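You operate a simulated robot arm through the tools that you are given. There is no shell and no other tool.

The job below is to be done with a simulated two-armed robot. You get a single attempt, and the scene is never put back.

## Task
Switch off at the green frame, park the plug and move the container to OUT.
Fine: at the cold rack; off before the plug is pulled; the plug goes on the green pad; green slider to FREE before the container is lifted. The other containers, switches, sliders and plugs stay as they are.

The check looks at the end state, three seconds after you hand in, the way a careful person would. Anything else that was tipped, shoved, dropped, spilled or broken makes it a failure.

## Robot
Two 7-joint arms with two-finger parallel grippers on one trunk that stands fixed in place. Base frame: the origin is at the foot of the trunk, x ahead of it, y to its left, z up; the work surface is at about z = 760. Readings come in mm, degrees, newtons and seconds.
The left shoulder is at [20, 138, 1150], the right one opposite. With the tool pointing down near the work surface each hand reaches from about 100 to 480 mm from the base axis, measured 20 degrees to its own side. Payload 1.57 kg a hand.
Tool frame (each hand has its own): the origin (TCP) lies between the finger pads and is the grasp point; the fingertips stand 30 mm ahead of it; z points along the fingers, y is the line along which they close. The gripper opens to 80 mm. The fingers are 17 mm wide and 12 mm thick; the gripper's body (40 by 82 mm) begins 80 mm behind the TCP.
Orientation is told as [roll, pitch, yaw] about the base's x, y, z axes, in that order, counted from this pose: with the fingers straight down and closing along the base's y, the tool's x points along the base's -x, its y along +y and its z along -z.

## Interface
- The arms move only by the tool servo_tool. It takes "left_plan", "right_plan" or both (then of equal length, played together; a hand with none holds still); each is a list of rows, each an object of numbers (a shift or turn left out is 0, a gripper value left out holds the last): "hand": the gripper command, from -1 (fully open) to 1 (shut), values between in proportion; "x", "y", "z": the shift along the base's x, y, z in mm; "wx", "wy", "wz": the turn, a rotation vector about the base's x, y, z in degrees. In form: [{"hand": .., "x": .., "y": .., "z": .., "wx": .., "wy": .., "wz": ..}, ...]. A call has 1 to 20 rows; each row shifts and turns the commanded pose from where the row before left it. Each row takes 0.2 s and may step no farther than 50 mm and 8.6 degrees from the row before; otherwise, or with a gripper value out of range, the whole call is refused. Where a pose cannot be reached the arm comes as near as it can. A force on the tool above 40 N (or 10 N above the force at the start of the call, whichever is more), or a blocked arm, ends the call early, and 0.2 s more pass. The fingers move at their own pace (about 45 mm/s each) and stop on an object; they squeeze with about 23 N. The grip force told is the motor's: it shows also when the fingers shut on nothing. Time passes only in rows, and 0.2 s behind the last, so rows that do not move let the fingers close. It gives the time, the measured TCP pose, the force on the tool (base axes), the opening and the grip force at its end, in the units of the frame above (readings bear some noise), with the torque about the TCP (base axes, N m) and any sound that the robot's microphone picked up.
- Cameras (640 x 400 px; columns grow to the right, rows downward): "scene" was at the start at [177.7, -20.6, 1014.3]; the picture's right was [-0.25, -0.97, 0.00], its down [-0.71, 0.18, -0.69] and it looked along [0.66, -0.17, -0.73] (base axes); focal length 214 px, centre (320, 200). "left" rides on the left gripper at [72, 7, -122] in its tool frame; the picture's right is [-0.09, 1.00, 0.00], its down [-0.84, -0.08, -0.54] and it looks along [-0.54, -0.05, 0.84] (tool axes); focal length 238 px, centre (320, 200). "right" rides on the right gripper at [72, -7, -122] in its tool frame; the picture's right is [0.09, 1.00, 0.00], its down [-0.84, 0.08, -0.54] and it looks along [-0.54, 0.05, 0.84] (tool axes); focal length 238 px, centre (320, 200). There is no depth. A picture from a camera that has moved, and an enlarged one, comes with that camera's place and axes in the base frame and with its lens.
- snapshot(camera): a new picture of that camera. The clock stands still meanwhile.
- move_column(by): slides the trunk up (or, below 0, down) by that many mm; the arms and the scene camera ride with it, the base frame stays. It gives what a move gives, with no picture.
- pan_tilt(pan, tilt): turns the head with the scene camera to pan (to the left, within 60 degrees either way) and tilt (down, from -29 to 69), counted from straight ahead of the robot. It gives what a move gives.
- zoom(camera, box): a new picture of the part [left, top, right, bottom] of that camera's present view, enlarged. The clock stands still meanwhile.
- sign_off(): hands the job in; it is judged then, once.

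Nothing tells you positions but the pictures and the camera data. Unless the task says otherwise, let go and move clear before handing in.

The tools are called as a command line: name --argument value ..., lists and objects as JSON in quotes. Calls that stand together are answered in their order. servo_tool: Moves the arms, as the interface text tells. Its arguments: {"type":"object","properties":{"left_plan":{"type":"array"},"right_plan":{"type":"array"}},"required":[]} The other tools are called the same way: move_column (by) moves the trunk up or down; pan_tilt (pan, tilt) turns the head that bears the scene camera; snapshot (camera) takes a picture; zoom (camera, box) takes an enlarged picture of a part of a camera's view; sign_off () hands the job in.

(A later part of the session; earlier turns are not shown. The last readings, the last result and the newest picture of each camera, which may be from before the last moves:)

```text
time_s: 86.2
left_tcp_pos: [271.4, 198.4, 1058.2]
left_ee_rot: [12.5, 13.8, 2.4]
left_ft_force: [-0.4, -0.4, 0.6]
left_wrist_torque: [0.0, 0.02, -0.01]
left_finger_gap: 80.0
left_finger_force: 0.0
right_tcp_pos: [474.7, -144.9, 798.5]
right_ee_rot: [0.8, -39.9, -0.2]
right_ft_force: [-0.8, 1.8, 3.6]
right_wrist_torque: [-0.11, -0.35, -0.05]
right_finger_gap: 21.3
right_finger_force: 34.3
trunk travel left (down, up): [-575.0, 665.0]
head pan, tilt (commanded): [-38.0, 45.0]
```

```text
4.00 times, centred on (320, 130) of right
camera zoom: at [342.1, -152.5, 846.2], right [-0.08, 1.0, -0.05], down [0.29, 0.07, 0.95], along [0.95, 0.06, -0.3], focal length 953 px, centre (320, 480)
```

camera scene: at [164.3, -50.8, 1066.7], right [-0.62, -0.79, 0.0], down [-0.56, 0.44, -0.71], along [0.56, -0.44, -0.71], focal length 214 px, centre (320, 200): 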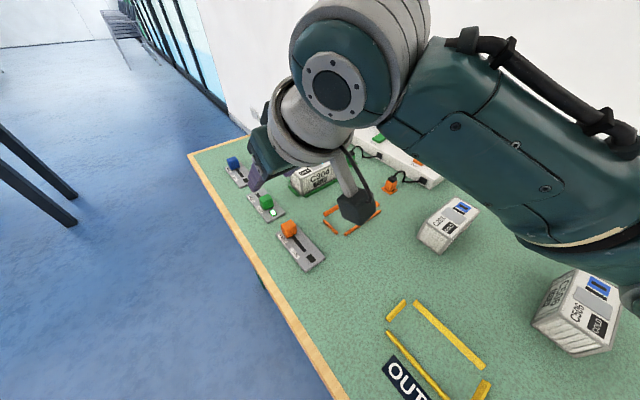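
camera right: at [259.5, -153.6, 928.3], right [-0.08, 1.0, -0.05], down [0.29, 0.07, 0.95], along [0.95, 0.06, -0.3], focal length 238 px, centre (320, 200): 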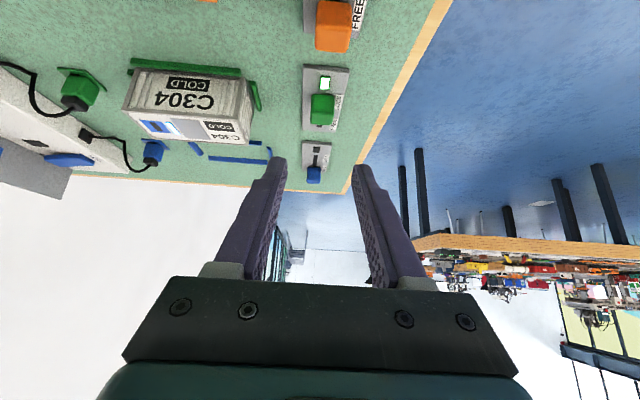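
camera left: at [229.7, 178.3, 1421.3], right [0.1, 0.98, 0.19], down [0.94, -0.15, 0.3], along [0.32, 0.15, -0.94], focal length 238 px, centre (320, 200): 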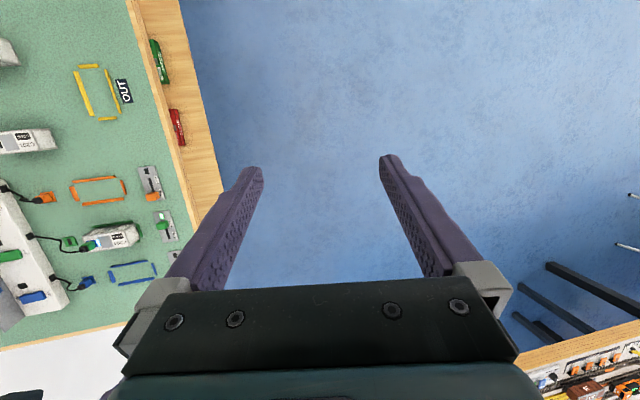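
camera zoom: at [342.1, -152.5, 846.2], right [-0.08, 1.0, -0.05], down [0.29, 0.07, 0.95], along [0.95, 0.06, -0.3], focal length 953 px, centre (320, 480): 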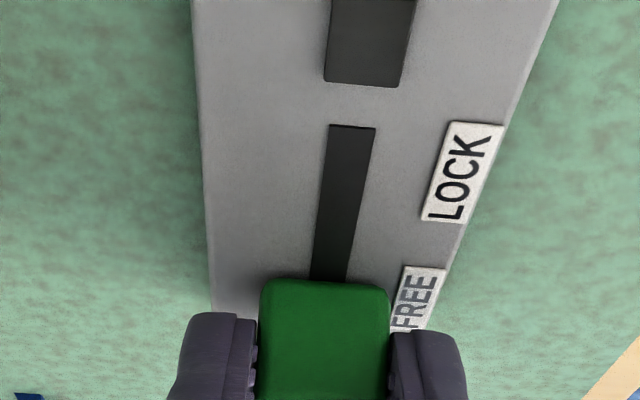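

About 40 mm of travel is done and the hand now lags slightly, which suggests the end stop. I release, back off and compare with the blue slider.

servo_tool --right_plan '[{"hand": 0.2}, {"hand": -0.1}, {"hand": -0.1}, {"x": -6.4, "z": 7.7}, {"x": -9.6, "z": 11.5}, {"x": -9.6, "z": 11.5}, {"x": -9.6, "z": 11.5}, {"x": -9.6, "z": 11.5}, {"z": 15}, {}]'

snapshot --camera "right"

zoom --camera "right" --box '[250, 60, 410, 160]'

```text
time_s: 88.3
left_tcp_pos: [270.6, 198.4, 1056.9]
left_ee_rot: [12.5, 14.0, 2.4]
left_ft_force: [0.6, -0.1, 1.0]
left_wrist_torque: [0.0, 0.01, 0.01]
left_finger_gap: 79.9
left_finger_force: 0.1
right_tcp_pos: [429.2, -144.9, 868.6]
right_ee_rot: [0.7, -39.8, -0.1]
right_ft_force: [0.3, 0.1, 0.8]
right_wrist_torque: [0.0, 0.0, -0.02]
right_finger_gap: 43.9
right_finger_force: 0.1
trunk travel left (down, up): [-575.0, 665.0]
head pan, tilt (commanded): [-38.0, 45.0]
```

```text
taken
camera right: at [297.0, -152.4, 916.1], right [-0.08, 1.0, -0.05], down [0.29, 0.07, 0.95], along [0.95, 0.06, -0.3], focal length 238 px, centre (320, 200)
```

right: 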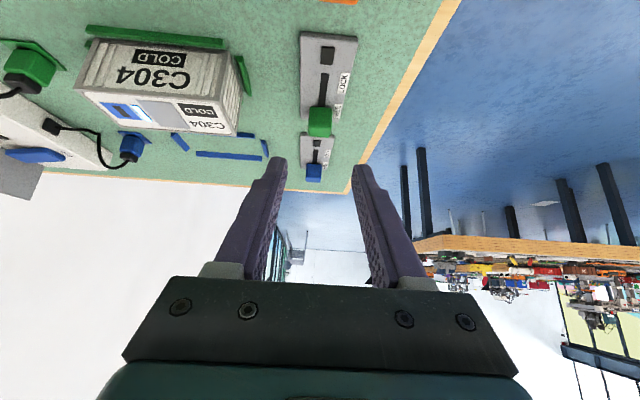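

```text
4.00 times, centred on (330, 110) of right
camera zoom: at [297.0, -152.4, 916.1], right [-0.08, 1.0, -0.05], down [0.29, 0.07, 0.95], along [0.95, 0.06, -0.3], focal length 953 px, centre (280, 560)
```

zoom: 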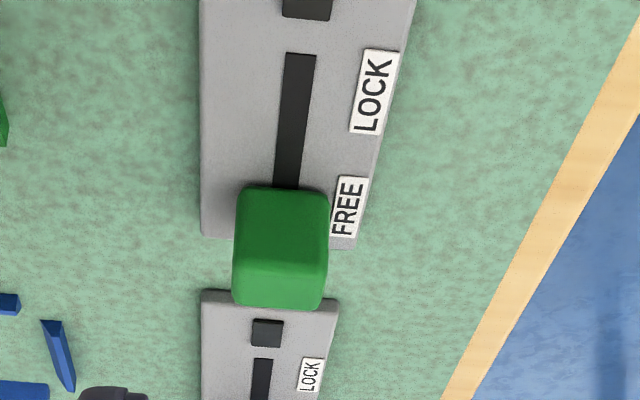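

The green slider is at FREE with its lamp dark. Now I prepare for the container: raise the hand, bring it vertical, and then turn it +90° so the fingers close across the container's width (x).

servo_tool --right_plan '[{"hand": -0.1, "x": -4.8, "y": -10, "z": 25}, {"x": -4.8, "y": -20, "z": 25, "wy": 6.6}, {"x": -4.8, "y": -25, "z": 22, "wy": 6.6}, {"x": -4.8, "y": -25, "z": 20, "wy": 6.6}, {"x": -4.8, "y": -20, "z": 20, "wy": 6.7}, {"x": -5, "y": -20, "z": 19, "wy": 6.7}, {"wy": 6.7}, {}]'

zoom --camera "scene" --box '[200, 130, 360, 230]'

```text
time_s: 90.2
left_tcp_pos: [269.8, 198.9, 1056.9]
left_ee_rot: [12.5, 14.0, 2.4]
left_ft_force: [0.6, 0.0, 0.2]
left_wrist_torque: [-0.03, -0.01, -0.02]
left_finger_gap: 80.0
left_finger_force: 0.0
right_tcp_pos: [401.4, -265.8, 997.9]
right_ee_rot: [0.6, 0.0, -0.3]
right_ft_force: [0.4, -0.3, -0.4]
right_wrist_torque: [0.02, -0.01, 0.01]
right_finger_gap: 44.2
right_finger_force: 0.2
trunk travel left (down, up): [-575.0, 665.0]
head pan, tilt (commanded): [-38.0, 45.0]
```

```text
4.00 times, centred on (280, 180) of scene
camera zoom: at [164.4, -50.9, 1066.7], right [-0.62, -0.79, 0.0], down [-0.56, 0.44, -0.71], along [0.56, -0.44, -0.71], focal length 858 px, centre (480, 280)
```

zoom: 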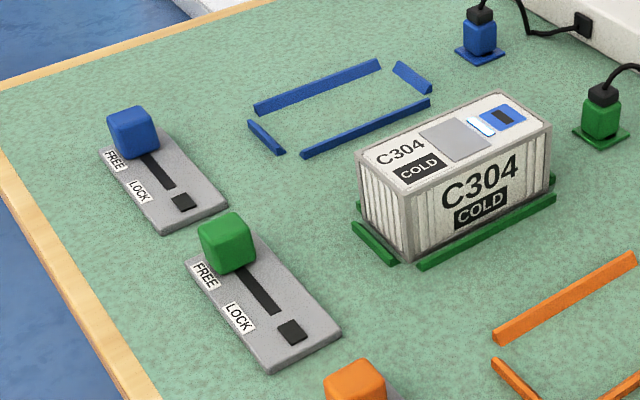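

The green slider now matches the blue one at FREE. I turn the vertical hand by +90° here, where the arm has plenty of reach margin.

servo_tool --right_plan '[{"hand": -1, "wz": 8}, {"wz": 8}, {"wz": 8}, {"wz": 8}, {"wz": 8}, {"wz": 8}, {}]'

```text
time_s: 91.8
left_tcp_pos: [269.5, 199.2, 1056.5]
left_ee_rot: [12.5, 13.9, 2.4]
left_ft_force: [-0.7, 0.4, -0.6]
left_wrist_torque: [-0.02, -0.01, -0.01]
left_finger_gap: 80.0
left_finger_force: 0.1
right_tcp_pos: [401.3, -264.4, 998.6]
right_ee_rot: [0.7, 0.0, 48.0]
right_ft_force: [0.0, 0.1, 0.0]
right_wrist_torque: [0.0, -0.01, -0.03]
right_finger_gap: 80.0
right_finger_force: 0.1
trunk travel left (down, up): [-575.0, 665.0]
head pan, tilt (commanded): [-38.0, 45.0]
```

servo_tool --right_plan '[{"wz": 8}, {"wz": 8}, {"wz": 8}, {"wz": 8}, {"wz": 8}, {"wz": 2}, {}]'

snapshot --camera "right"

snapshot --camera "scene"

```text
time_s: 93.3
left_tcp_pos: [270.6, 198.8, 1056.3]
left_ee_rot: [12.4, 14.0, 2.3]
left_ft_force: [-0.5, 0.0, 0.0]
left_wrist_torque: [-0.04, -0.02, -0.01]
left_finger_gap: 79.9
left_finger_force: 0.1
right_tcp_pos: [401.1, -265.2, 998.2]
right_ee_rot: [0.7, -0.1, 90.0]
right_ft_force: [-0.9, 0.1, -0.5]
right_wrist_torque: [0.02, 0.02, 0.0]
right_finger_gap: 80.0
right_finger_force: 0.1
trunk travel left (down, up): [-575.0, 665.0]
head pan, tilt (commanded): [-38.0, 45.0]
```

```text
taken
camera right: at [410.0, -336.8, 1120.6], right [-1.0, -0.09, 0.01], down [-0.07, 0.84, 0.54], along [-0.06, 0.54, -0.84], focal length 238 px, centre (320, 200)
```

right: 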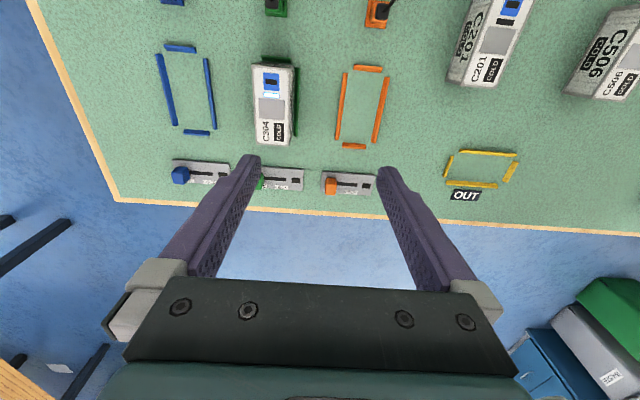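

```text
taken
camera scene: at [164.3, -50.9, 1066.7], right [-0.62, -0.79, 0.0], down [-0.56, 0.44, -0.71], along [0.56, -0.44, -0.71], focal length 214 px, centre (320, 200)
```

scene: 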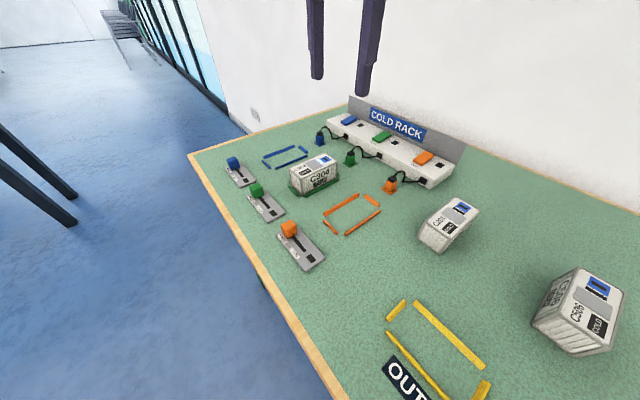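

The +90° turn worked. This view also shows the OUT frame well, so I enlarge both the container and the OUT frame for measurement.

zoom --camera "right" --box '[430, 130, 550, 205]'

zoom --camera "right" --box '[210, 50, 340, 155]'

zoom --camera "scene" --box '[370, 280, 530, 400]'

```text
5.33 times, centred on (490, 168) of right
camera zoom: at [410.0, -336.8, 1120.6], right [-1.0, -0.09, 0.01], down [-0.07, 0.84, 0.54], along [-0.06, 0.54, -0.84], focal length 1271 px, centre (-587, 373)
```

zoom: 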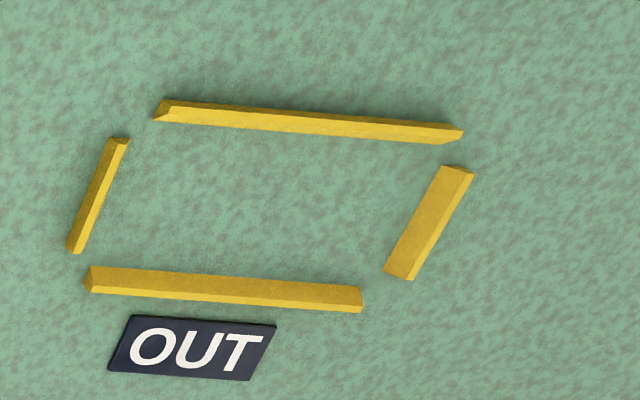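

```text
3.81 times, centred on (275, 102) of right
camera zoom: at [410.0, -336.8, 1120.6], right [-1.0, -0.09, 0.01], down [-0.07, 0.84, 0.54], along [-0.06, 0.54, -0.84], focal length 908 px, centre (491, 571)
```

zoom: 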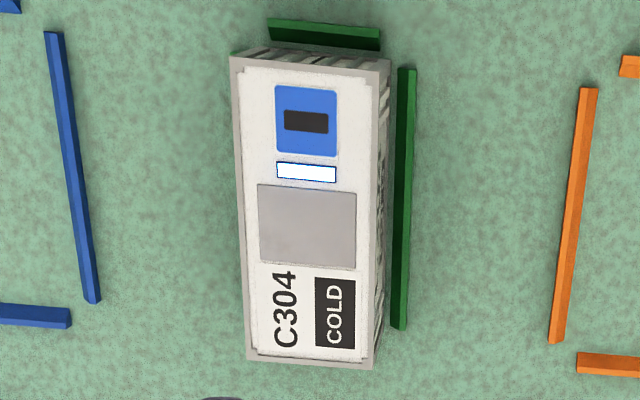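

```text
3.33 times, centred on (450, 340) of scene
camera zoom: at [164.3, -50.9, 1066.7], right [-0.62, -0.79, 0.0], down [-0.56, 0.44, -0.71], along [0.56, -0.44, -0.71], focal length 715 px, centre (-113, -267)
```

zoom: 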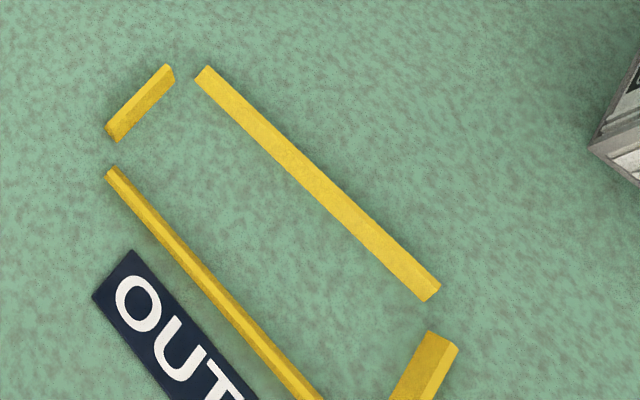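

The OUT frame's inside spans about x 77–177, y -214.5 to -164 (100 × 50 mm), aligned with the axes; C304 is about 96 × 45.5 mm centred near (461, -265). I tilt the hand slightly toward -y for reach and lower the trunk, keeping the fingertips above the container top.

servo_tool --right_plan '[{"hand": -1, "wx": -5, "y": 2.5}, {"wx": -5, "y": 2.5}, {}]'

move_column --by -135

snapshot --camera "right"

snapshot --camera "scene"

```text
time_s: 94.2
left_tcp_pos: [270.6, 199.3, 1057.6]
left_ee_rot: [12.5, 14.1, 2.4]
left_ft_force: [-0.9, 0.3, 1.2]
left_wrist_torque: [-0.01, 0.01, 0.01]
left_finger_gap: 80.0
left_finger_force: 0.0
right_tcp_pos: [402.3, -261.5, 998.3]
right_ee_rot: [0.6, 9.9, 90.0]
right_ft_force: [0.2, -0.3, -0.2]
right_wrist_torque: [-0.02, 0.0, -0.01]
right_finger_gap: 80.0
right_finger_force: 0.1
trunk travel left (down, up): [-575.0, 665.0]
head pan, tilt (commanded): [-38.0, 45.0]
```

```text
time_s: 95.8
left_tcp_pos: [270.1, 199.3, 922.0]
left_ee_rot: [12.5, 13.9, 2.5]
left_ft_force: [0.1, 0.3, -0.1]
left_wrist_torque: [-0.02, 0.0, 0.02]
left_finger_gap: 80.0
left_finger_force: 0.1
right_tcp_pos: [401.3, -260.9, 863.0]
right_ee_rot: [0.6, 9.9, 89.9]
right_ft_force: [0.2, 0.8, 0.2]
right_wrist_torque: [-0.02, 0.01, -0.02]
right_finger_gap: 80.0
right_finger_force: 0.1
trunk travel left (down, up): [-440.0, 800.0]
head pan, tilt (commanded): [-38.0, 45.0]
```

```text
taken
camera right: at [409.9, -309.8, 996.4], right [-1.0, -0.09, 0.03], down [-0.07, 0.92, 0.39], along [-0.06, 0.39, -0.92], focal length 238 px, centre (320, 200)
```

right: 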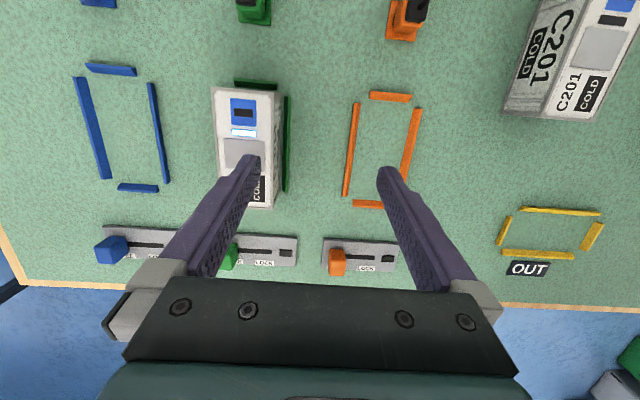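

```text
taken
camera scene: at [164.4, -50.9, 931.7], right [-0.62, -0.79, 0.0], down [-0.56, 0.44, -0.71], along [0.56, -0.44, -0.71], focal length 214 px, centre (320, 200)
```

scene: 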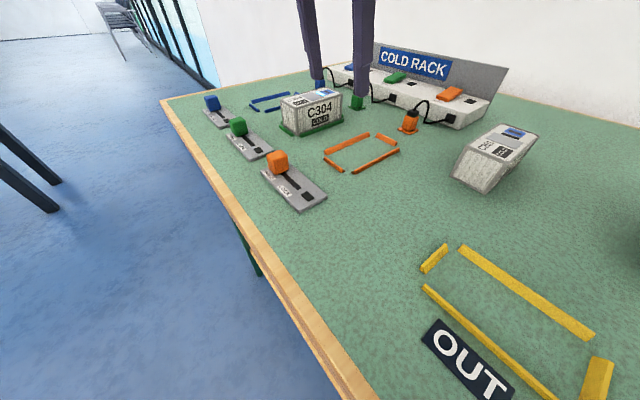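

The fingertips are at z ≈ 833, above the container. I correct the small roll and move over the container's centre.

servo_tool --right_plan '[{"hand": -1, "x": 12, "wy": -0.6}, {"x": 12}, {"x": 12}, {"x": 12}, {"x": 11}, {}]'

snapshot --camera "right"

zoom --camera "scene" --box '[220, 40, 420, 165]'

```text
time_s: 97.2
left_tcp_pos: [270.9, 199.3, 921.3]
left_ee_rot: [12.5, 14.0, 2.5]
left_ft_force: [-0.4, 0.2, 0.2]
left_wrist_torque: [-0.02, 0.0, -0.01]
left_finger_gap: 79.9
left_finger_force: 0.0
right_tcp_pos: [460.1, -261.7, 863.8]
right_ee_rot: [0.1, 10.0, 89.7]
right_ft_force: [-0.9, 0.3, -0.2]
right_wrist_torque: [0.02, -0.01, 0.0]
right_finger_gap: 80.1
right_finger_force: 0.0
trunk travel left (down, up): [-440.0, 800.0]
head pan, tilt (commanded): [-38.0, 45.0]
```

```text
taken
camera right: at [467.8, -310.1, 996.6], right [-1.0, -0.09, 0.02], down [-0.07, 0.92, 0.39], along [-0.05, 0.39, -0.92], focal length 238 px, centre (320, 200)
```

right: 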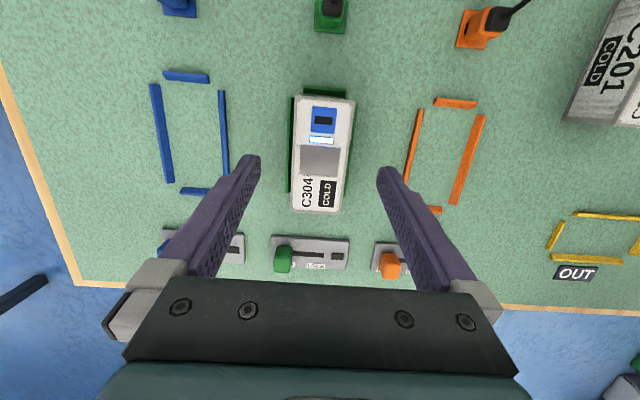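

```text
3.20 times, centred on (320, 102) of scene
camera zoom: at [164.3, -50.9, 931.7], right [-0.62, -0.79, 0.0], down [-0.56, 0.44, -0.71], along [0.56, -0.44, -0.71], focal length 686 px, centre (320, 512)
```

zoom: 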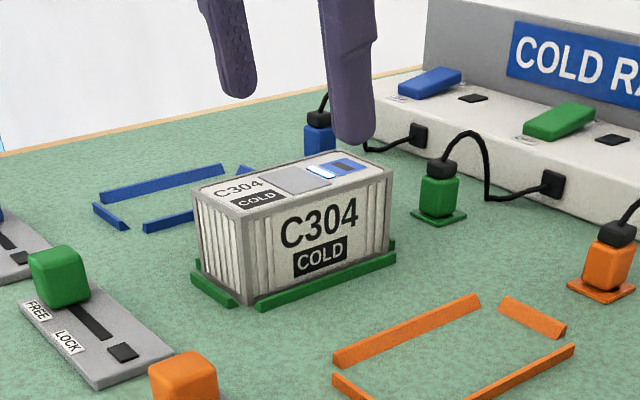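

The hand is over the container with the fingers well outside it. I zoom to check centring and orientation.

zoom --camera "right" --box '[240, 70, 400, 170]'

zoom --camera "right" --box '[240, 130, 400, 230]'

```text
4.00 times, centred on (320, 120) of right
camera zoom: at [467.8, -310.1, 996.6], right [-1.0, -0.09, 0.02], down [-0.07, 0.92, 0.39], along [-0.05, 0.39, -0.92], focal length 953 px, centre (320, 520)
```

zoom: 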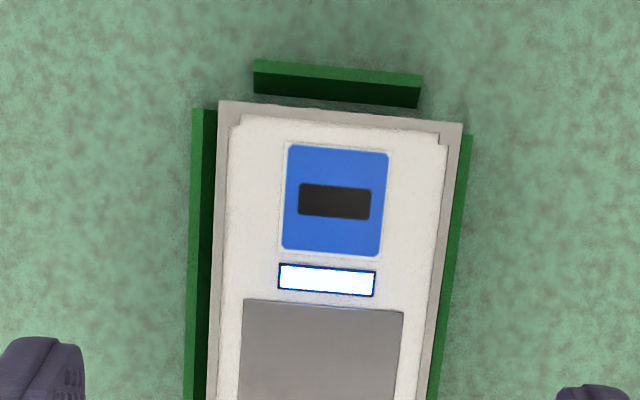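

```text
4.00 times, centred on (320, 180) of right
camera zoom: at [467.8, -310.1, 996.6], right [-1.0, -0.09, 0.02], down [-0.07, 0.92, 0.39], along [-0.05, 0.39, -0.92], focal length 953 px, centre (320, 280)
```

zoom: 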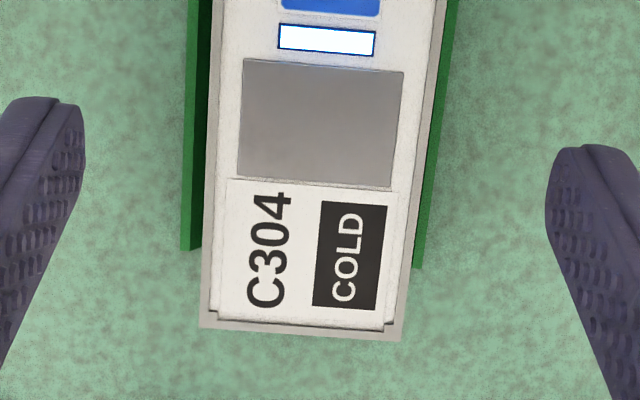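

The container is centred at (460.5, -264) and axis-aligned within 0.3°; the hand is centred on it within 0.5 mm. I lower by the trunk in two steps, keeping fingertips above the frame bars.

move_column --by -40

zoom --camera "scene" --box '[220, 20, 420, 145]'

snapshot --camera "right"

```text
time_s: 98.0
left_tcp_pos: [270.4, 199.5, 882.3]
left_ee_rot: [12.5, 14.0, 2.3]
left_ft_force: [-0.1, 0.7, 0.1]
left_wrist_torque: [-0.01, -0.02, -0.05]
left_finger_gap: 80.0
left_finger_force: 0.1
right_tcp_pos: [459.8, -260.9, 823.6]
right_ee_rot: [0.1, 9.9, 89.8]
right_ft_force: [0.1, -0.2, -0.6]
right_wrist_torque: [0.0, -0.02, -0.05]
right_finger_gap: 79.9
right_finger_force: 0.0
trunk travel left (down, up): [-400.0, 840.0]
head pan, tilt (commanded): [-38.0, 45.0]
```

```text
3.20 times, centred on (320, 82) of scene
camera zoom: at [164.5, -50.9, 891.7], right [-0.62, -0.79, 0.0], down [-0.56, 0.44, -0.71], along [0.56, -0.44, -0.71], focal length 686 px, centre (320, 576)
```

zoom: 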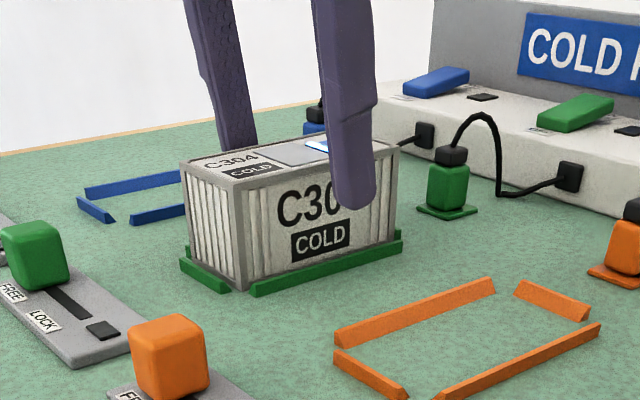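

```text
taken
camera right: at [467.7, -310.2, 956.5], right [-1.0, -0.09, 0.02], down [-0.07, 0.92, 0.39], along [-0.05, 0.39, -0.92], focal length 238 px, centre (320, 200)
```

right: 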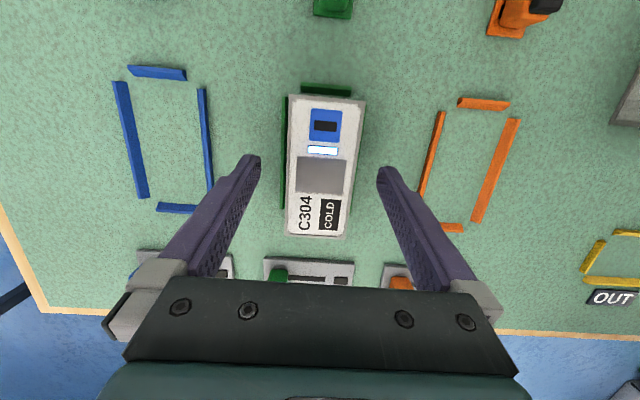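

The fingers straddle the container cleanly. I lower another 18 mm so the tips sit a few mm above the frame bars.

move_column --by -18

zoom --camera "scene" --box '[240, 20, 400, 120]'

```text
time_s: 98.7
left_tcp_pos: [270.4, 199.1, 864.0]
left_ee_rot: [12.5, 13.9, 2.4]
left_ft_force: [0.7, 0.0, 0.1]
left_wrist_torque: [0.0, 0.02, 0.01]
left_finger_gap: 79.8
left_finger_force: 0.1
right_tcp_pos: [459.7, -261.4, 806.5]
right_ee_rot: [-0.1, 10.0, 89.8]
right_ft_force: [-0.5, 0.1, 0.0]
right_wrist_torque: [0.0, 0.0, 0.01]
right_finger_gap: 80.3
right_finger_force: 0.0
trunk travel left (down, up): [-382.0, 858.0]
head pan, tilt (commanded): [-38.0, 45.0]
```

```text
4.00 times, centred on (320, 70) of scene
camera zoom: at [164.5, -50.9, 873.7], right [-0.62, -0.79, 0.0], down [-0.56, 0.44, -0.71], along [0.56, -0.44, -0.71], focal length 858 px, centre (320, 720)
```

zoom: 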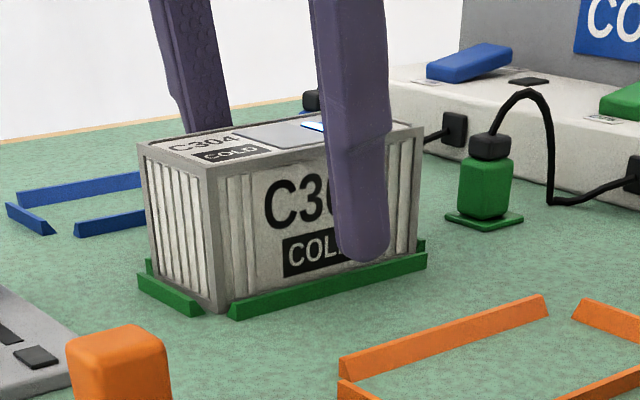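

The fingertips are just above the bars on both long sides. I close on the container.

servo_tool --right_plan '[{"hand": 1, "x": 0.5}, {"hand": 1}, {"hand": 1}, {"hand": 1}, {"hand": 1}]'

zoom --camera "scene" --box '[240, 20, 400, 120]'

snapshot --camera "right"

```text
time_s: 99.9
left_tcp_pos: [270.2, 199.0, 864.0]
left_ee_rot: [12.5, 14.0, 2.4]
left_ft_force: [-0.1, -0.3, -0.3]
left_wrist_torque: [0.03, 0.04, -0.01]
left_finger_gap: 79.8
left_finger_force: 0.1
right_tcp_pos: [461.0, -261.3, 805.7]
right_ee_rot: [0.1, 9.9, 89.9]
right_ft_force: [0.3, 0.4, -0.2]
right_wrist_torque: [-0.01, -0.03, -0.03]
right_finger_gap: 44.3
right_finger_force: 23.2
trunk travel left (down, up): [-382.0, 858.0]
head pan, tilt (commanded): [-38.0, 45.0]
```

```text
4.00 times, centred on (320, 70) of scene
camera zoom: at [164.3, -50.8, 873.7], right [-0.62, -0.79, 0.0], down [-0.56, 0.44, -0.71], along [0.56, -0.44, -0.71], focal length 858 px, centre (320, 720)
```

zoom: 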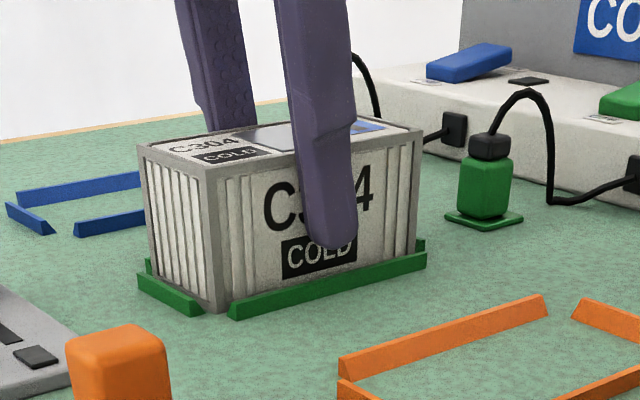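

```text
taken
camera right: at [468.0, -310.7, 938.3], right [-1.0, -0.09, 0.02], down [-0.07, 0.92, 0.39], along [-0.05, 0.39, -0.92], focal length 238 px, centre (320, 200)
```

right: 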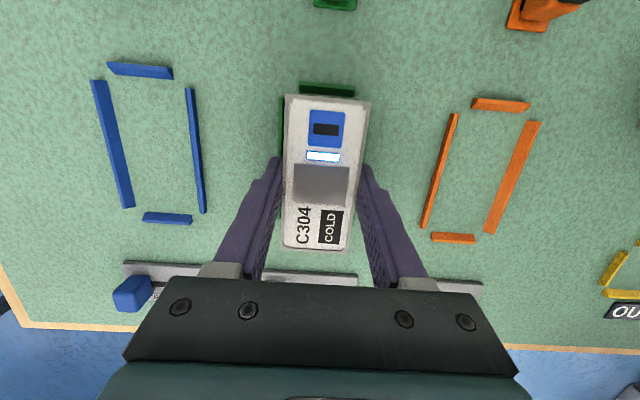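

The container is gripped (44.3 mm, 23 N). I lift gently with the trunk, 15 mm first.

move_column --by 15

zoom --camera "scene" --box '[240, 20, 400, 120]'

snapshot --camera "right"

```text
time_s: 100.5
left_tcp_pos: [270.3, 198.9, 879.6]
left_ee_rot: [12.6, 14.1, 2.5]
left_ft_force: [-1.0, -0.3, -0.2]
left_wrist_torque: [0.0, -0.02, -0.03]
left_finger_gap: 80.2
left_finger_force: 0.0
right_tcp_pos: [460.2, -261.8, 820.4]
right_ee_rot: [0.1, 9.9, 89.7]
right_ft_force: [0.1, 0.7, -1.1]
right_wrist_torque: [-0.03, -0.02, 0.0]
right_finger_gap: 44.7
right_finger_force: 22.9
trunk travel left (down, up): [-397.0, 843.0]
head pan, tilt (commanded): [-38.0, 45.0]
```

```text
4.00 times, centred on (320, 70) of scene
camera zoom: at [164.0, -50.8, 888.7], right [-0.62, -0.79, 0.0], down [-0.56, 0.44, -0.71], along [0.56, -0.44, -0.71], focal length 858 px, centre (320, 720)
```

zoom: 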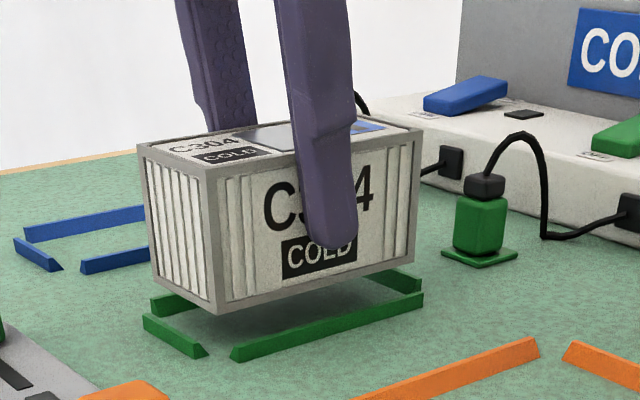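

```text
taken
camera right: at [467.7, -310.6, 953.2], right [-1.0, -0.09, 0.02], down [-0.07, 0.92, 0.39], along [-0.05, 0.39, -0.92], focal length 238 px, centre (320, 200)
```

right: 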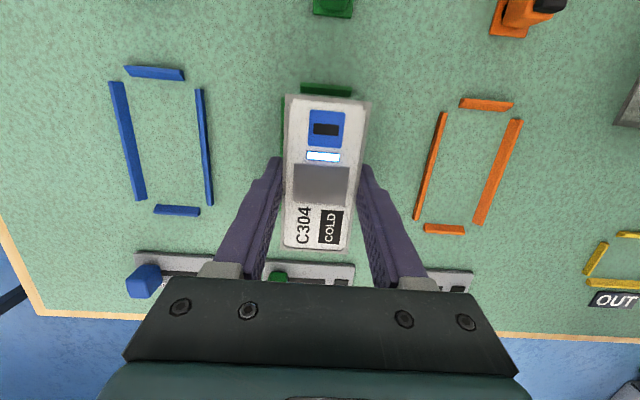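

The container hangs level and secure. I raise it another 100 mm with the trunk, clear of everything.

move_column --by 100

servo_tool --right_plan '[{"hand": 1, "x": -10}, {"x": -18}, {"x": -22}, {"x": -22}, {"x": -22}, {"x": -22}, {"x": -22}, {"x": -15}, {}]'

snapshot --camera "scene"

snapshot --camera "right"

```text
time_s: 101.8
left_tcp_pos: [270.7, 198.7, 979.8]
left_ee_rot: [12.5, 14.0, 2.4]
left_ft_force: [0.3, -0.5, 0.4]
left_wrist_torque: [0.0, 0.02, -0.03]
left_finger_gap: 80.2
left_finger_force: 0.1
right_tcp_pos: [459.4, -262.4, 920.5]
right_ee_rot: [0.0, 9.9, 89.7]
right_ft_force: [-0.1, 0.7, -1.5]
right_wrist_torque: [0.02, 0.0, -0.02]
right_finger_gap: 44.6
right_finger_force: 23.1
trunk travel left (down, up): [-497.0, 743.0]
head pan, tilt (commanded): [-38.0, 45.0]
```

```text
time_s: 103.8
left_tcp_pos: [269.2, 198.0, 979.1]
left_ee_rot: [12.5, 13.9, 2.5]
left_ft_force: [1.0, 0.0, -0.2]
left_wrist_torque: [0.01, 0.0, 0.0]
left_finger_gap: 80.2
left_finger_force: 0.0
right_tcp_pos: [305.3, -261.5, 919.1]
right_ee_rot: [0.2, 9.9, 89.8]
right_ft_force: [-1.0, 0.0, -1.0]
right_wrist_torque: [-0.04, -0.01, -0.01]
right_finger_gap: 44.6
right_finger_force: 23.8
trunk travel left (down, up): [-497.0, 743.0]
head pan, tilt (commanded): [-38.0, 45.0]
```

```text
taken
camera scene: at [164.3, -50.8, 988.7], right [-0.62, -0.79, 0.0], down [-0.56, 0.44, -0.71], along [0.56, -0.44, -0.71], focal length 214 px, centre (320, 200)
```

scene: 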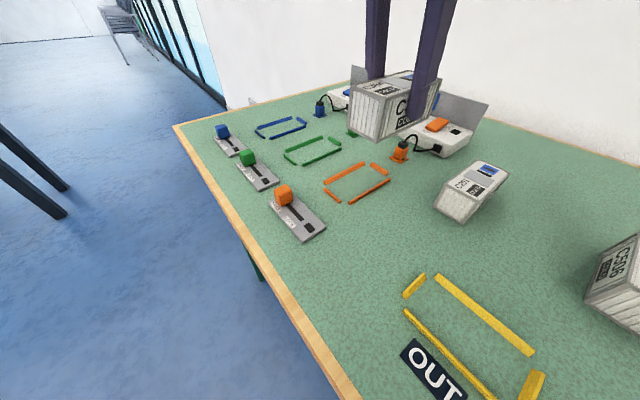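

```text
taken
camera right: at [314.0, -310.8, 1052.0], right [-1.0, -0.09, 0.02], down [-0.07, 0.92, 0.39], along [-0.05, 0.39, -0.92], focal length 238 px, centre (320, 200)
```

right: 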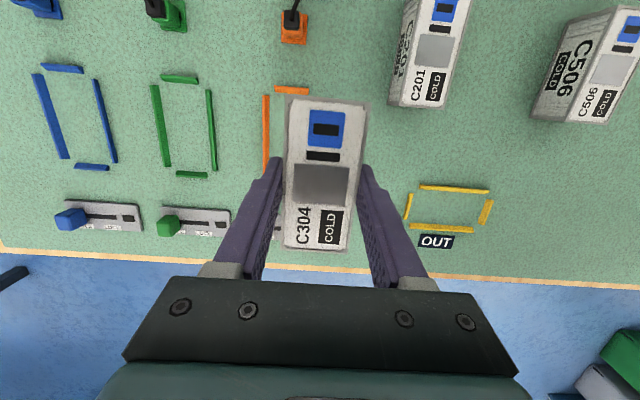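

The container is well clear. I rotate it by -90° about the vertical so its length lies along x, matching the OUT frame.

servo_tool --right_plan '[{"hand": 1, "wz": -6}, {"wz": -8}, {"wz": -8}, {"wz": -8}, {"wz": -8}, {"wz": -8}, {"wz": -8}, {"wz": -8}, {"wz": -8}, {"wz": -8}, {"wz": -8}, {"wz": -4}, {}]'

snapshot --camera "scene"

snapshot --camera "right"

```text
time_s: 106.6
left_tcp_pos: [270.6, 199.0, 978.4]
left_ee_rot: [12.5, 14.0, 2.4]
left_ft_force: [0.2, -0.3, 0.6]
left_wrist_torque: [-0.03, -0.01, 0.01]
left_finger_gap: 80.4
left_finger_force: 0.1
right_tcp_pos: [306.6, -262.7, 919.8]
right_ee_rot: [0.0, 10.0, -0.2]
right_ft_force: [-0.6, -0.2, -1.7]
right_wrist_torque: [0.01, 0.01, 0.0]
right_finger_gap: 44.2
right_finger_force: 23.5
trunk travel left (down, up): [-497.0, 743.0]
head pan, tilt (commanded): [-38.0, 45.0]
```

```text
taken
camera scene: at [164.3, -50.8, 988.7], right [-0.62, -0.79, 0.0], down [-0.56, 0.44, -0.71], along [0.56, -0.44, -0.71], focal length 214 px, centre (320, 200)
```

scene: 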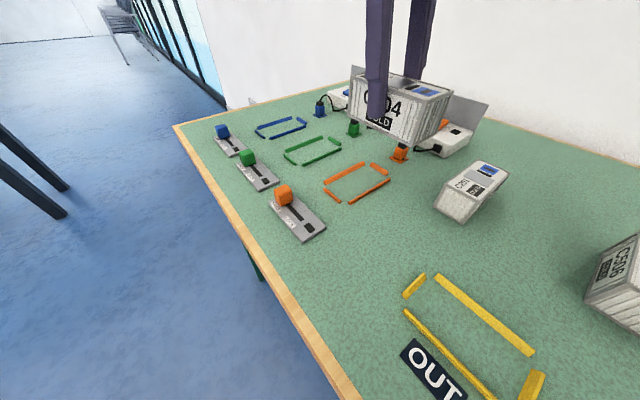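

```text
taken
camera right: at [258.2, -266.9, 1053.1], right [-0.08, 1.0, 0.02], down [0.92, 0.07, 0.39], along [0.39, 0.05, -0.92], focal length 238 px, centre (320, 200)
```

right: 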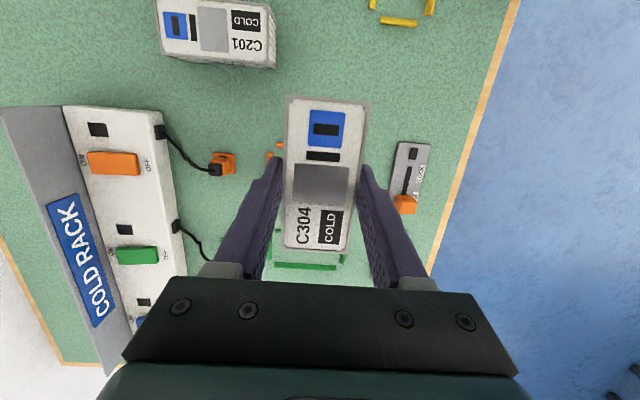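

The container's length now lies along x. I turn the head straight ahead and down (to keep it away from the right arm) and raise the trunk before bringing the arm in toward OUT.

pan_tilt --pan 0 --tilt 65

move_column --by 200

snapshot --camera "scene"

snapshot --camera "right"

```text
time_s: 107.7
left_tcp_pos: [270.0, 198.1, 979.7]
left_ee_rot: [12.5, 14.0, 2.4]
left_ft_force: [0.2, 0.1, 0.3]
left_wrist_torque: [-0.01, 0.0, 0.02]
left_finger_gap: 80.1
left_finger_force: 0.1
right_tcp_pos: [307.2, -261.3, 920.5]
right_ee_rot: [0.0, 9.9, -0.3]
right_ft_force: [-0.4, -0.2, -1.0]
right_wrist_torque: [-0.02, 0.0, -0.01]
right_finger_gap: 44.4
right_finger_force: 23.2
trunk travel left (down, up): [-497.0, 743.0]
head pan, tilt (commanded): [0.0, 65.0]
```

```text
time_s: 109.8
left_tcp_pos: [270.7, 199.2, 1178.8]
left_ee_rot: [12.5, 14.1, 2.4]
left_ft_force: [-1.0, -0.8, 0.3]
left_wrist_torque: [0.04, -0.02, 0.0]
left_finger_gap: 80.2
left_finger_force: 0.0
right_tcp_pos: [305.7, -260.8, 1120.2]
right_ee_rot: [0.0, 9.9, -0.2]
right_ft_force: [0.0, 0.6, -1.0]
right_wrist_torque: [0.02, 0.0, 0.0]
right_finger_gap: 44.4
right_finger_force: 23.3
trunk travel left (down, up): [-697.0, 543.0]
head pan, tilt (commanded): [0.0, 65.0]
```

```text
taken
camera scene: at [160.9, -0.7, 1163.6], right [0.0, -1.0, 0.0], down [-0.91, 0.0, -0.42], along [0.42, 0.0, -0.91], focal length 214 px, centre (320, 200)
```

scene: 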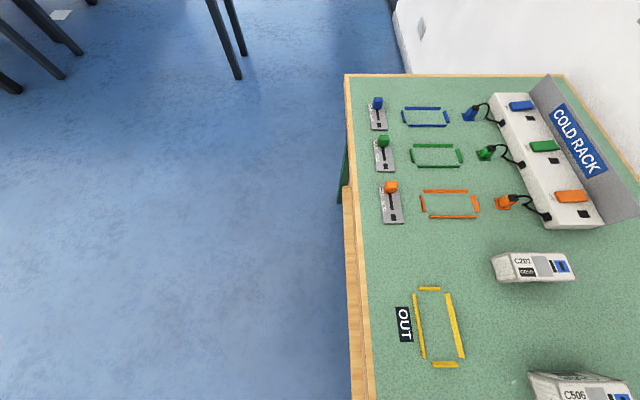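

```text
taken
camera right: at [258.2, -266.9, 1253.1], right [-0.09, 1.0, 0.02], down [0.92, 0.07, 0.39], along [0.39, 0.05, -0.92], focal length 238 px, centre (320, 200)
```

right: 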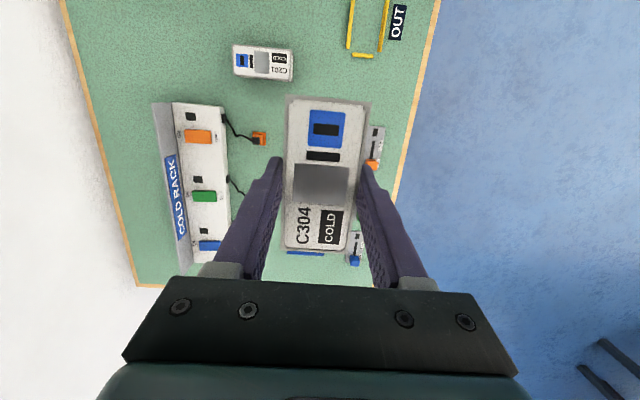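

I have a very good overhead view of the table and OUT frame from here, so I zoom in to measure the frame independently.

zoom --camera "scene" --box '[390, 275, 490, 375]'

zoom --camera "scene" --box '[350, 80, 510, 180]'

```text
4.00 times, centred on (440, 325) of scene
camera zoom: at [160.9, -0.7, 1163.6], right [0.0, -1.0, 0.0], down [-0.91, 0.0, -0.42], along [0.42, 0.0, -0.91], focal length 858 px, centre (-160, -300)
```

zoom: 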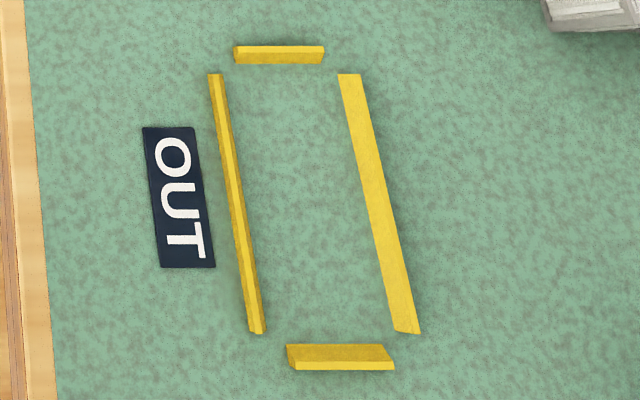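

```text
4.00 times, centred on (430, 130) of scene
camera zoom: at [160.9, -0.7, 1163.6], right [0.0, -1.0, 0.0], down [-0.91, 0.0, -0.42], along [0.42, 0.0, -0.91], focal length 858 px, centre (-120, 480)
```

zoom: 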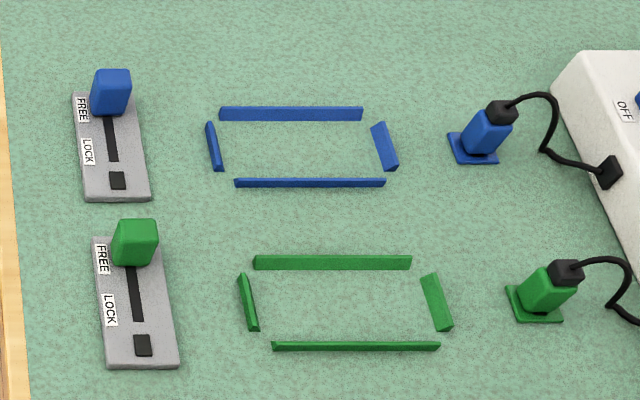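

The OUT interior measures about x 75.6–175.4 and y -215.5 to -165, centre ≈ (126, -190), with the sides parallel to the axes. I measure how the container sits in the hand from the wrist camera.

zoom --camera "right" --box '[250, 80, 410, 180]'

zoom --camera "right" --box '[250, 160, 410, 260]'

```text
4.00 times, centred on (330, 130) of right
camera zoom: at [258.2, -266.9, 1253.1], right [-0.09, 1.0, 0.02], down [0.92, 0.07, 0.39], along [0.39, 0.05, -0.92], focal length 953 px, centre (280, 480)
```

zoom: 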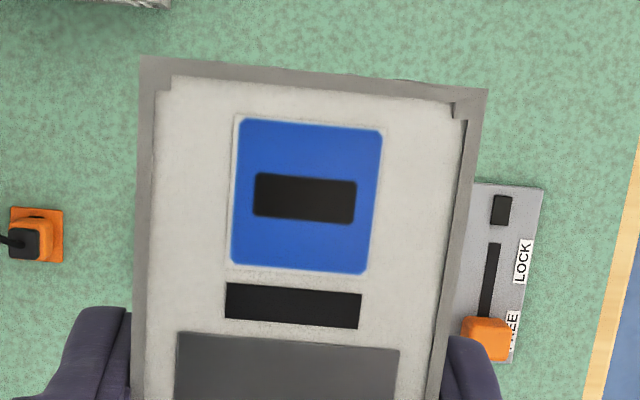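

```text
4.00 times, centred on (330, 210) of right
camera zoom: at [258.2, -266.9, 1253.1], right [-0.09, 1.0, 0.02], down [0.92, 0.07, 0.39], along [0.39, 0.05, -0.92], focal length 953 px, centre (280, 160)
```

zoom: 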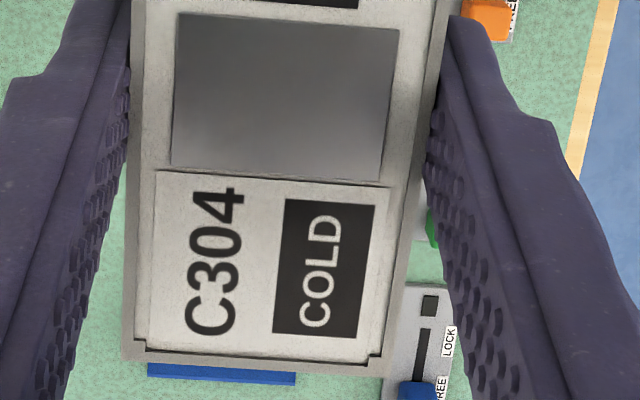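

The container sits squarely in the hand: its centre is 46.6 mm ahead and 6.1 mm left of the camera point. I now bring the arm in and down toward OUT, checking midway.

servo_tool --right_plan '[{"hand": 1, "x": -10, "y": 6, "z": -12}, {"x": -11, "y": 6, "z": -20}, {"x": -11, "y": 6, "z": -20}, {"x": -11, "y": 6, "z": -20}, {"x": -11, "y": 6, "z": -20}, {}]'

snapshot --camera "scene"

```text
time_s: 111.2
left_tcp_pos: [270.1, 199.1, 1179.7]
left_ee_rot: [12.5, 14.0, 2.4]
left_ft_force: [-0.9, -0.3, -0.5]
left_wrist_torque: [-0.01, -0.02, -0.04]
left_finger_gap: 79.9
left_finger_force: 0.1
right_tcp_pos: [252.4, -231.2, 1028.5]
right_ee_rot: [0.0, 9.9, -0.2]
right_ft_force: [0.1, -0.4, -1.5]
right_wrist_torque: [0.01, 0.0, -0.02]
right_finger_gap: 44.6
right_finger_force: 23.3
trunk travel left (down, up): [-697.0, 543.0]
head pan, tilt (commanded): [0.0, 65.0]
```

```text
taken
camera scene: at [160.9, -0.7, 1163.6], right [0.0, -1.0, 0.0], down [-0.91, 0.0, -0.42], along [0.42, 0.0, -0.91], focal length 214 px, centre (320, 200)
```

scene: 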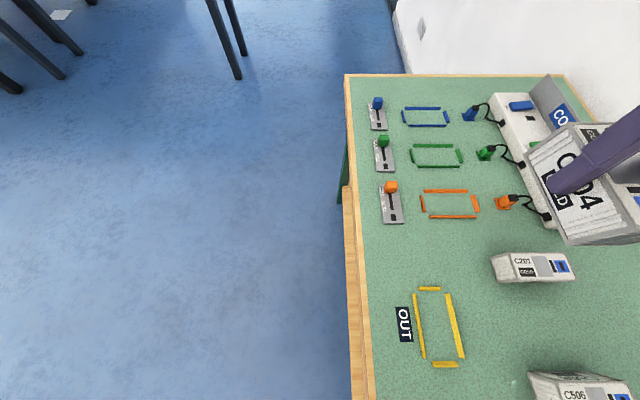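

Tracking is exact. I continue down and in.

servo_tool --right_plan '[{"hand": 1, "x": -11, "y": 6, "z": -20}, {"x": -11, "y": 6, "z": -20}, {"x": -11, "y": 6, "z": -20}, {"x": -11, "y": 6, "z": -20}, {"x": -10, "y": 5, "z": -15}, {}]'

move_column --by 100

snapshot --camera "scene"

snapshot --camera "left"

```text
time_s: 112.6
left_tcp_pos: [269.9, 199.1, 1180.9]
left_ee_rot: [12.5, 14.0, 2.4]
left_ft_force: [0.0, 0.5, 0.6]
left_wrist_torque: [0.0, 0.0, 0.01]
left_finger_gap: 79.8
left_finger_force: 0.1
right_tcp_pos: [200.1, -200.5, 932.3]
right_ee_rot: [0.1, 9.9, -0.2]
right_ft_force: [-0.4, 0.8, -1.8]
right_wrist_torque: [-0.02, 0.0, 0.0]
right_finger_gap: 44.6
right_finger_force: 22.8
trunk travel left (down, up): [-697.0, 543.0]
head pan, tilt (commanded): [0.0, 65.0]
```

```text
time_s: 114.0
left_tcp_pos: [270.3, 198.6, 1279.1]
left_ee_rot: [12.5, 14.1, 2.4]
left_ft_force: [0.1, 0.8, -0.8]
left_wrist_torque: [0.0, -0.01, -0.02]
left_finger_gap: 80.2
left_finger_force: 0.1
right_tcp_pos: [199.3, -201.4, 1033.1]
right_ee_rot: [-0.1, 10.0, -0.2]
right_ft_force: [-0.3, -0.1, -1.8]
right_wrist_torque: [-0.02, 0.01, 0.01]
right_finger_gap: 44.3
right_finger_force: 22.7
trunk travel left (down, up): [-797.0, 443.0]
head pan, tilt (commanded): [0.0, 65.0]
```

```text
taken
camera scene: at [160.9, -0.8, 1263.6], right [0.0, -1.0, 0.0], down [-0.91, 0.0, -0.42], along [0.42, 0.0, -0.91], focal length 214 px, centre (320, 200)
```

scene: 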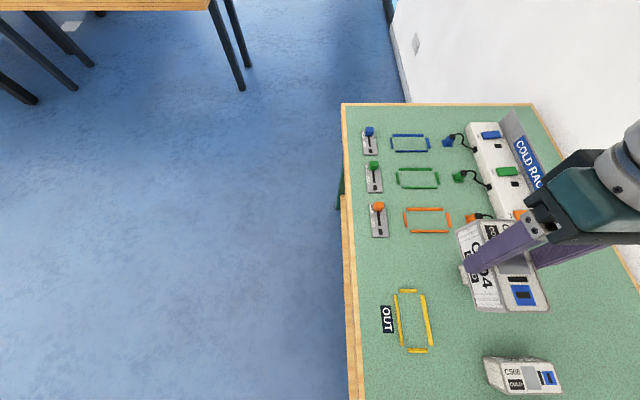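

```text
taken
camera left: at [229.7, 178.4, 1413.3], right [0.1, 0.98, 0.19], down [0.94, -0.15, 0.3], along [0.32, 0.15, -0.94], focal length 238 px, centre (320, 200)
```

left: 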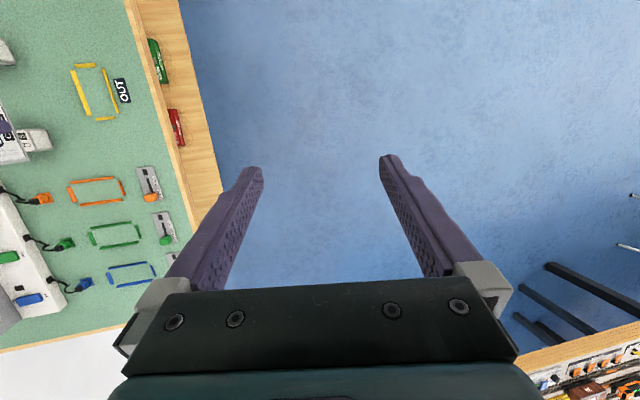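

All good. I raise the trunk a bit more to keep the arm relaxed, then move over the OUT frame and down to a hover.

move_column --by 40

servo_tool --right_plan '[{"hand": 1, "x": -7, "y": 1.2, "z": -15}, {"x": -7.5, "y": 1.2, "z": -20}, {"x": -7.5, "y": 1.2, "z": -20}, {"x": -7.5, "y": 1.2, "z": -20}, {"x": -7.5, "y": 1.2, "z": -20}, {}]'

snapshot --camera "scene"

```text
time_s: 114.8
left_tcp_pos: [270.8, 197.6, 1319.3]
left_ee_rot: [12.5, 13.9, 2.4]
left_ft_force: [-0.3, -0.2, -0.3]
left_wrist_torque: [-0.02, 0.02, 0.02]
left_finger_gap: 80.1
left_finger_force: 0.1
right_tcp_pos: [199.5, -201.1, 1073.3]
right_ee_rot: [0.0, 10.0, -0.3]
right_ft_force: [-0.2, -0.5, -0.7]
right_wrist_torque: [-0.02, 0.01, -0.03]
right_finger_gap: 44.6
right_finger_force: 23.3
trunk travel left (down, up): [-837.0, 403.0]
head pan, tilt (commanded): [0.0, 65.0]
```

```text
time_s: 116.2
left_tcp_pos: [270.1, 200.5, 1319.3]
left_ee_rot: [12.5, 13.9, 2.4]
left_ft_force: [-0.4, 0.4, -0.5]
left_wrist_torque: [0.0, 0.02, -0.02]
left_finger_gap: 80.0
left_finger_force: 0.1
right_tcp_pos: [164.2, -196.1, 979.5]
right_ee_rot: [0.1, 9.9, -0.2]
right_ft_force: [0.5, -0.6, -1.2]
right_wrist_torque: [-0.02, 0.0, 0.01]
right_finger_gap: 44.6
right_finger_force: 22.7
trunk travel left (down, up): [-837.0, 403.0]
head pan, tilt (commanded): [0.0, 65.0]
```

```text
taken
camera scene: at [160.9, -0.8, 1303.6], right [0.0, -1.0, 0.0], down [-0.91, 0.0, -0.42], along [0.42, 0.0, -0.91], focal length 214 px, centre (320, 200)
```

scene: 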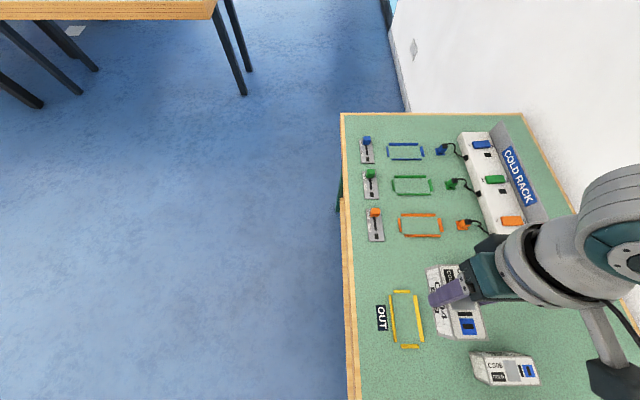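

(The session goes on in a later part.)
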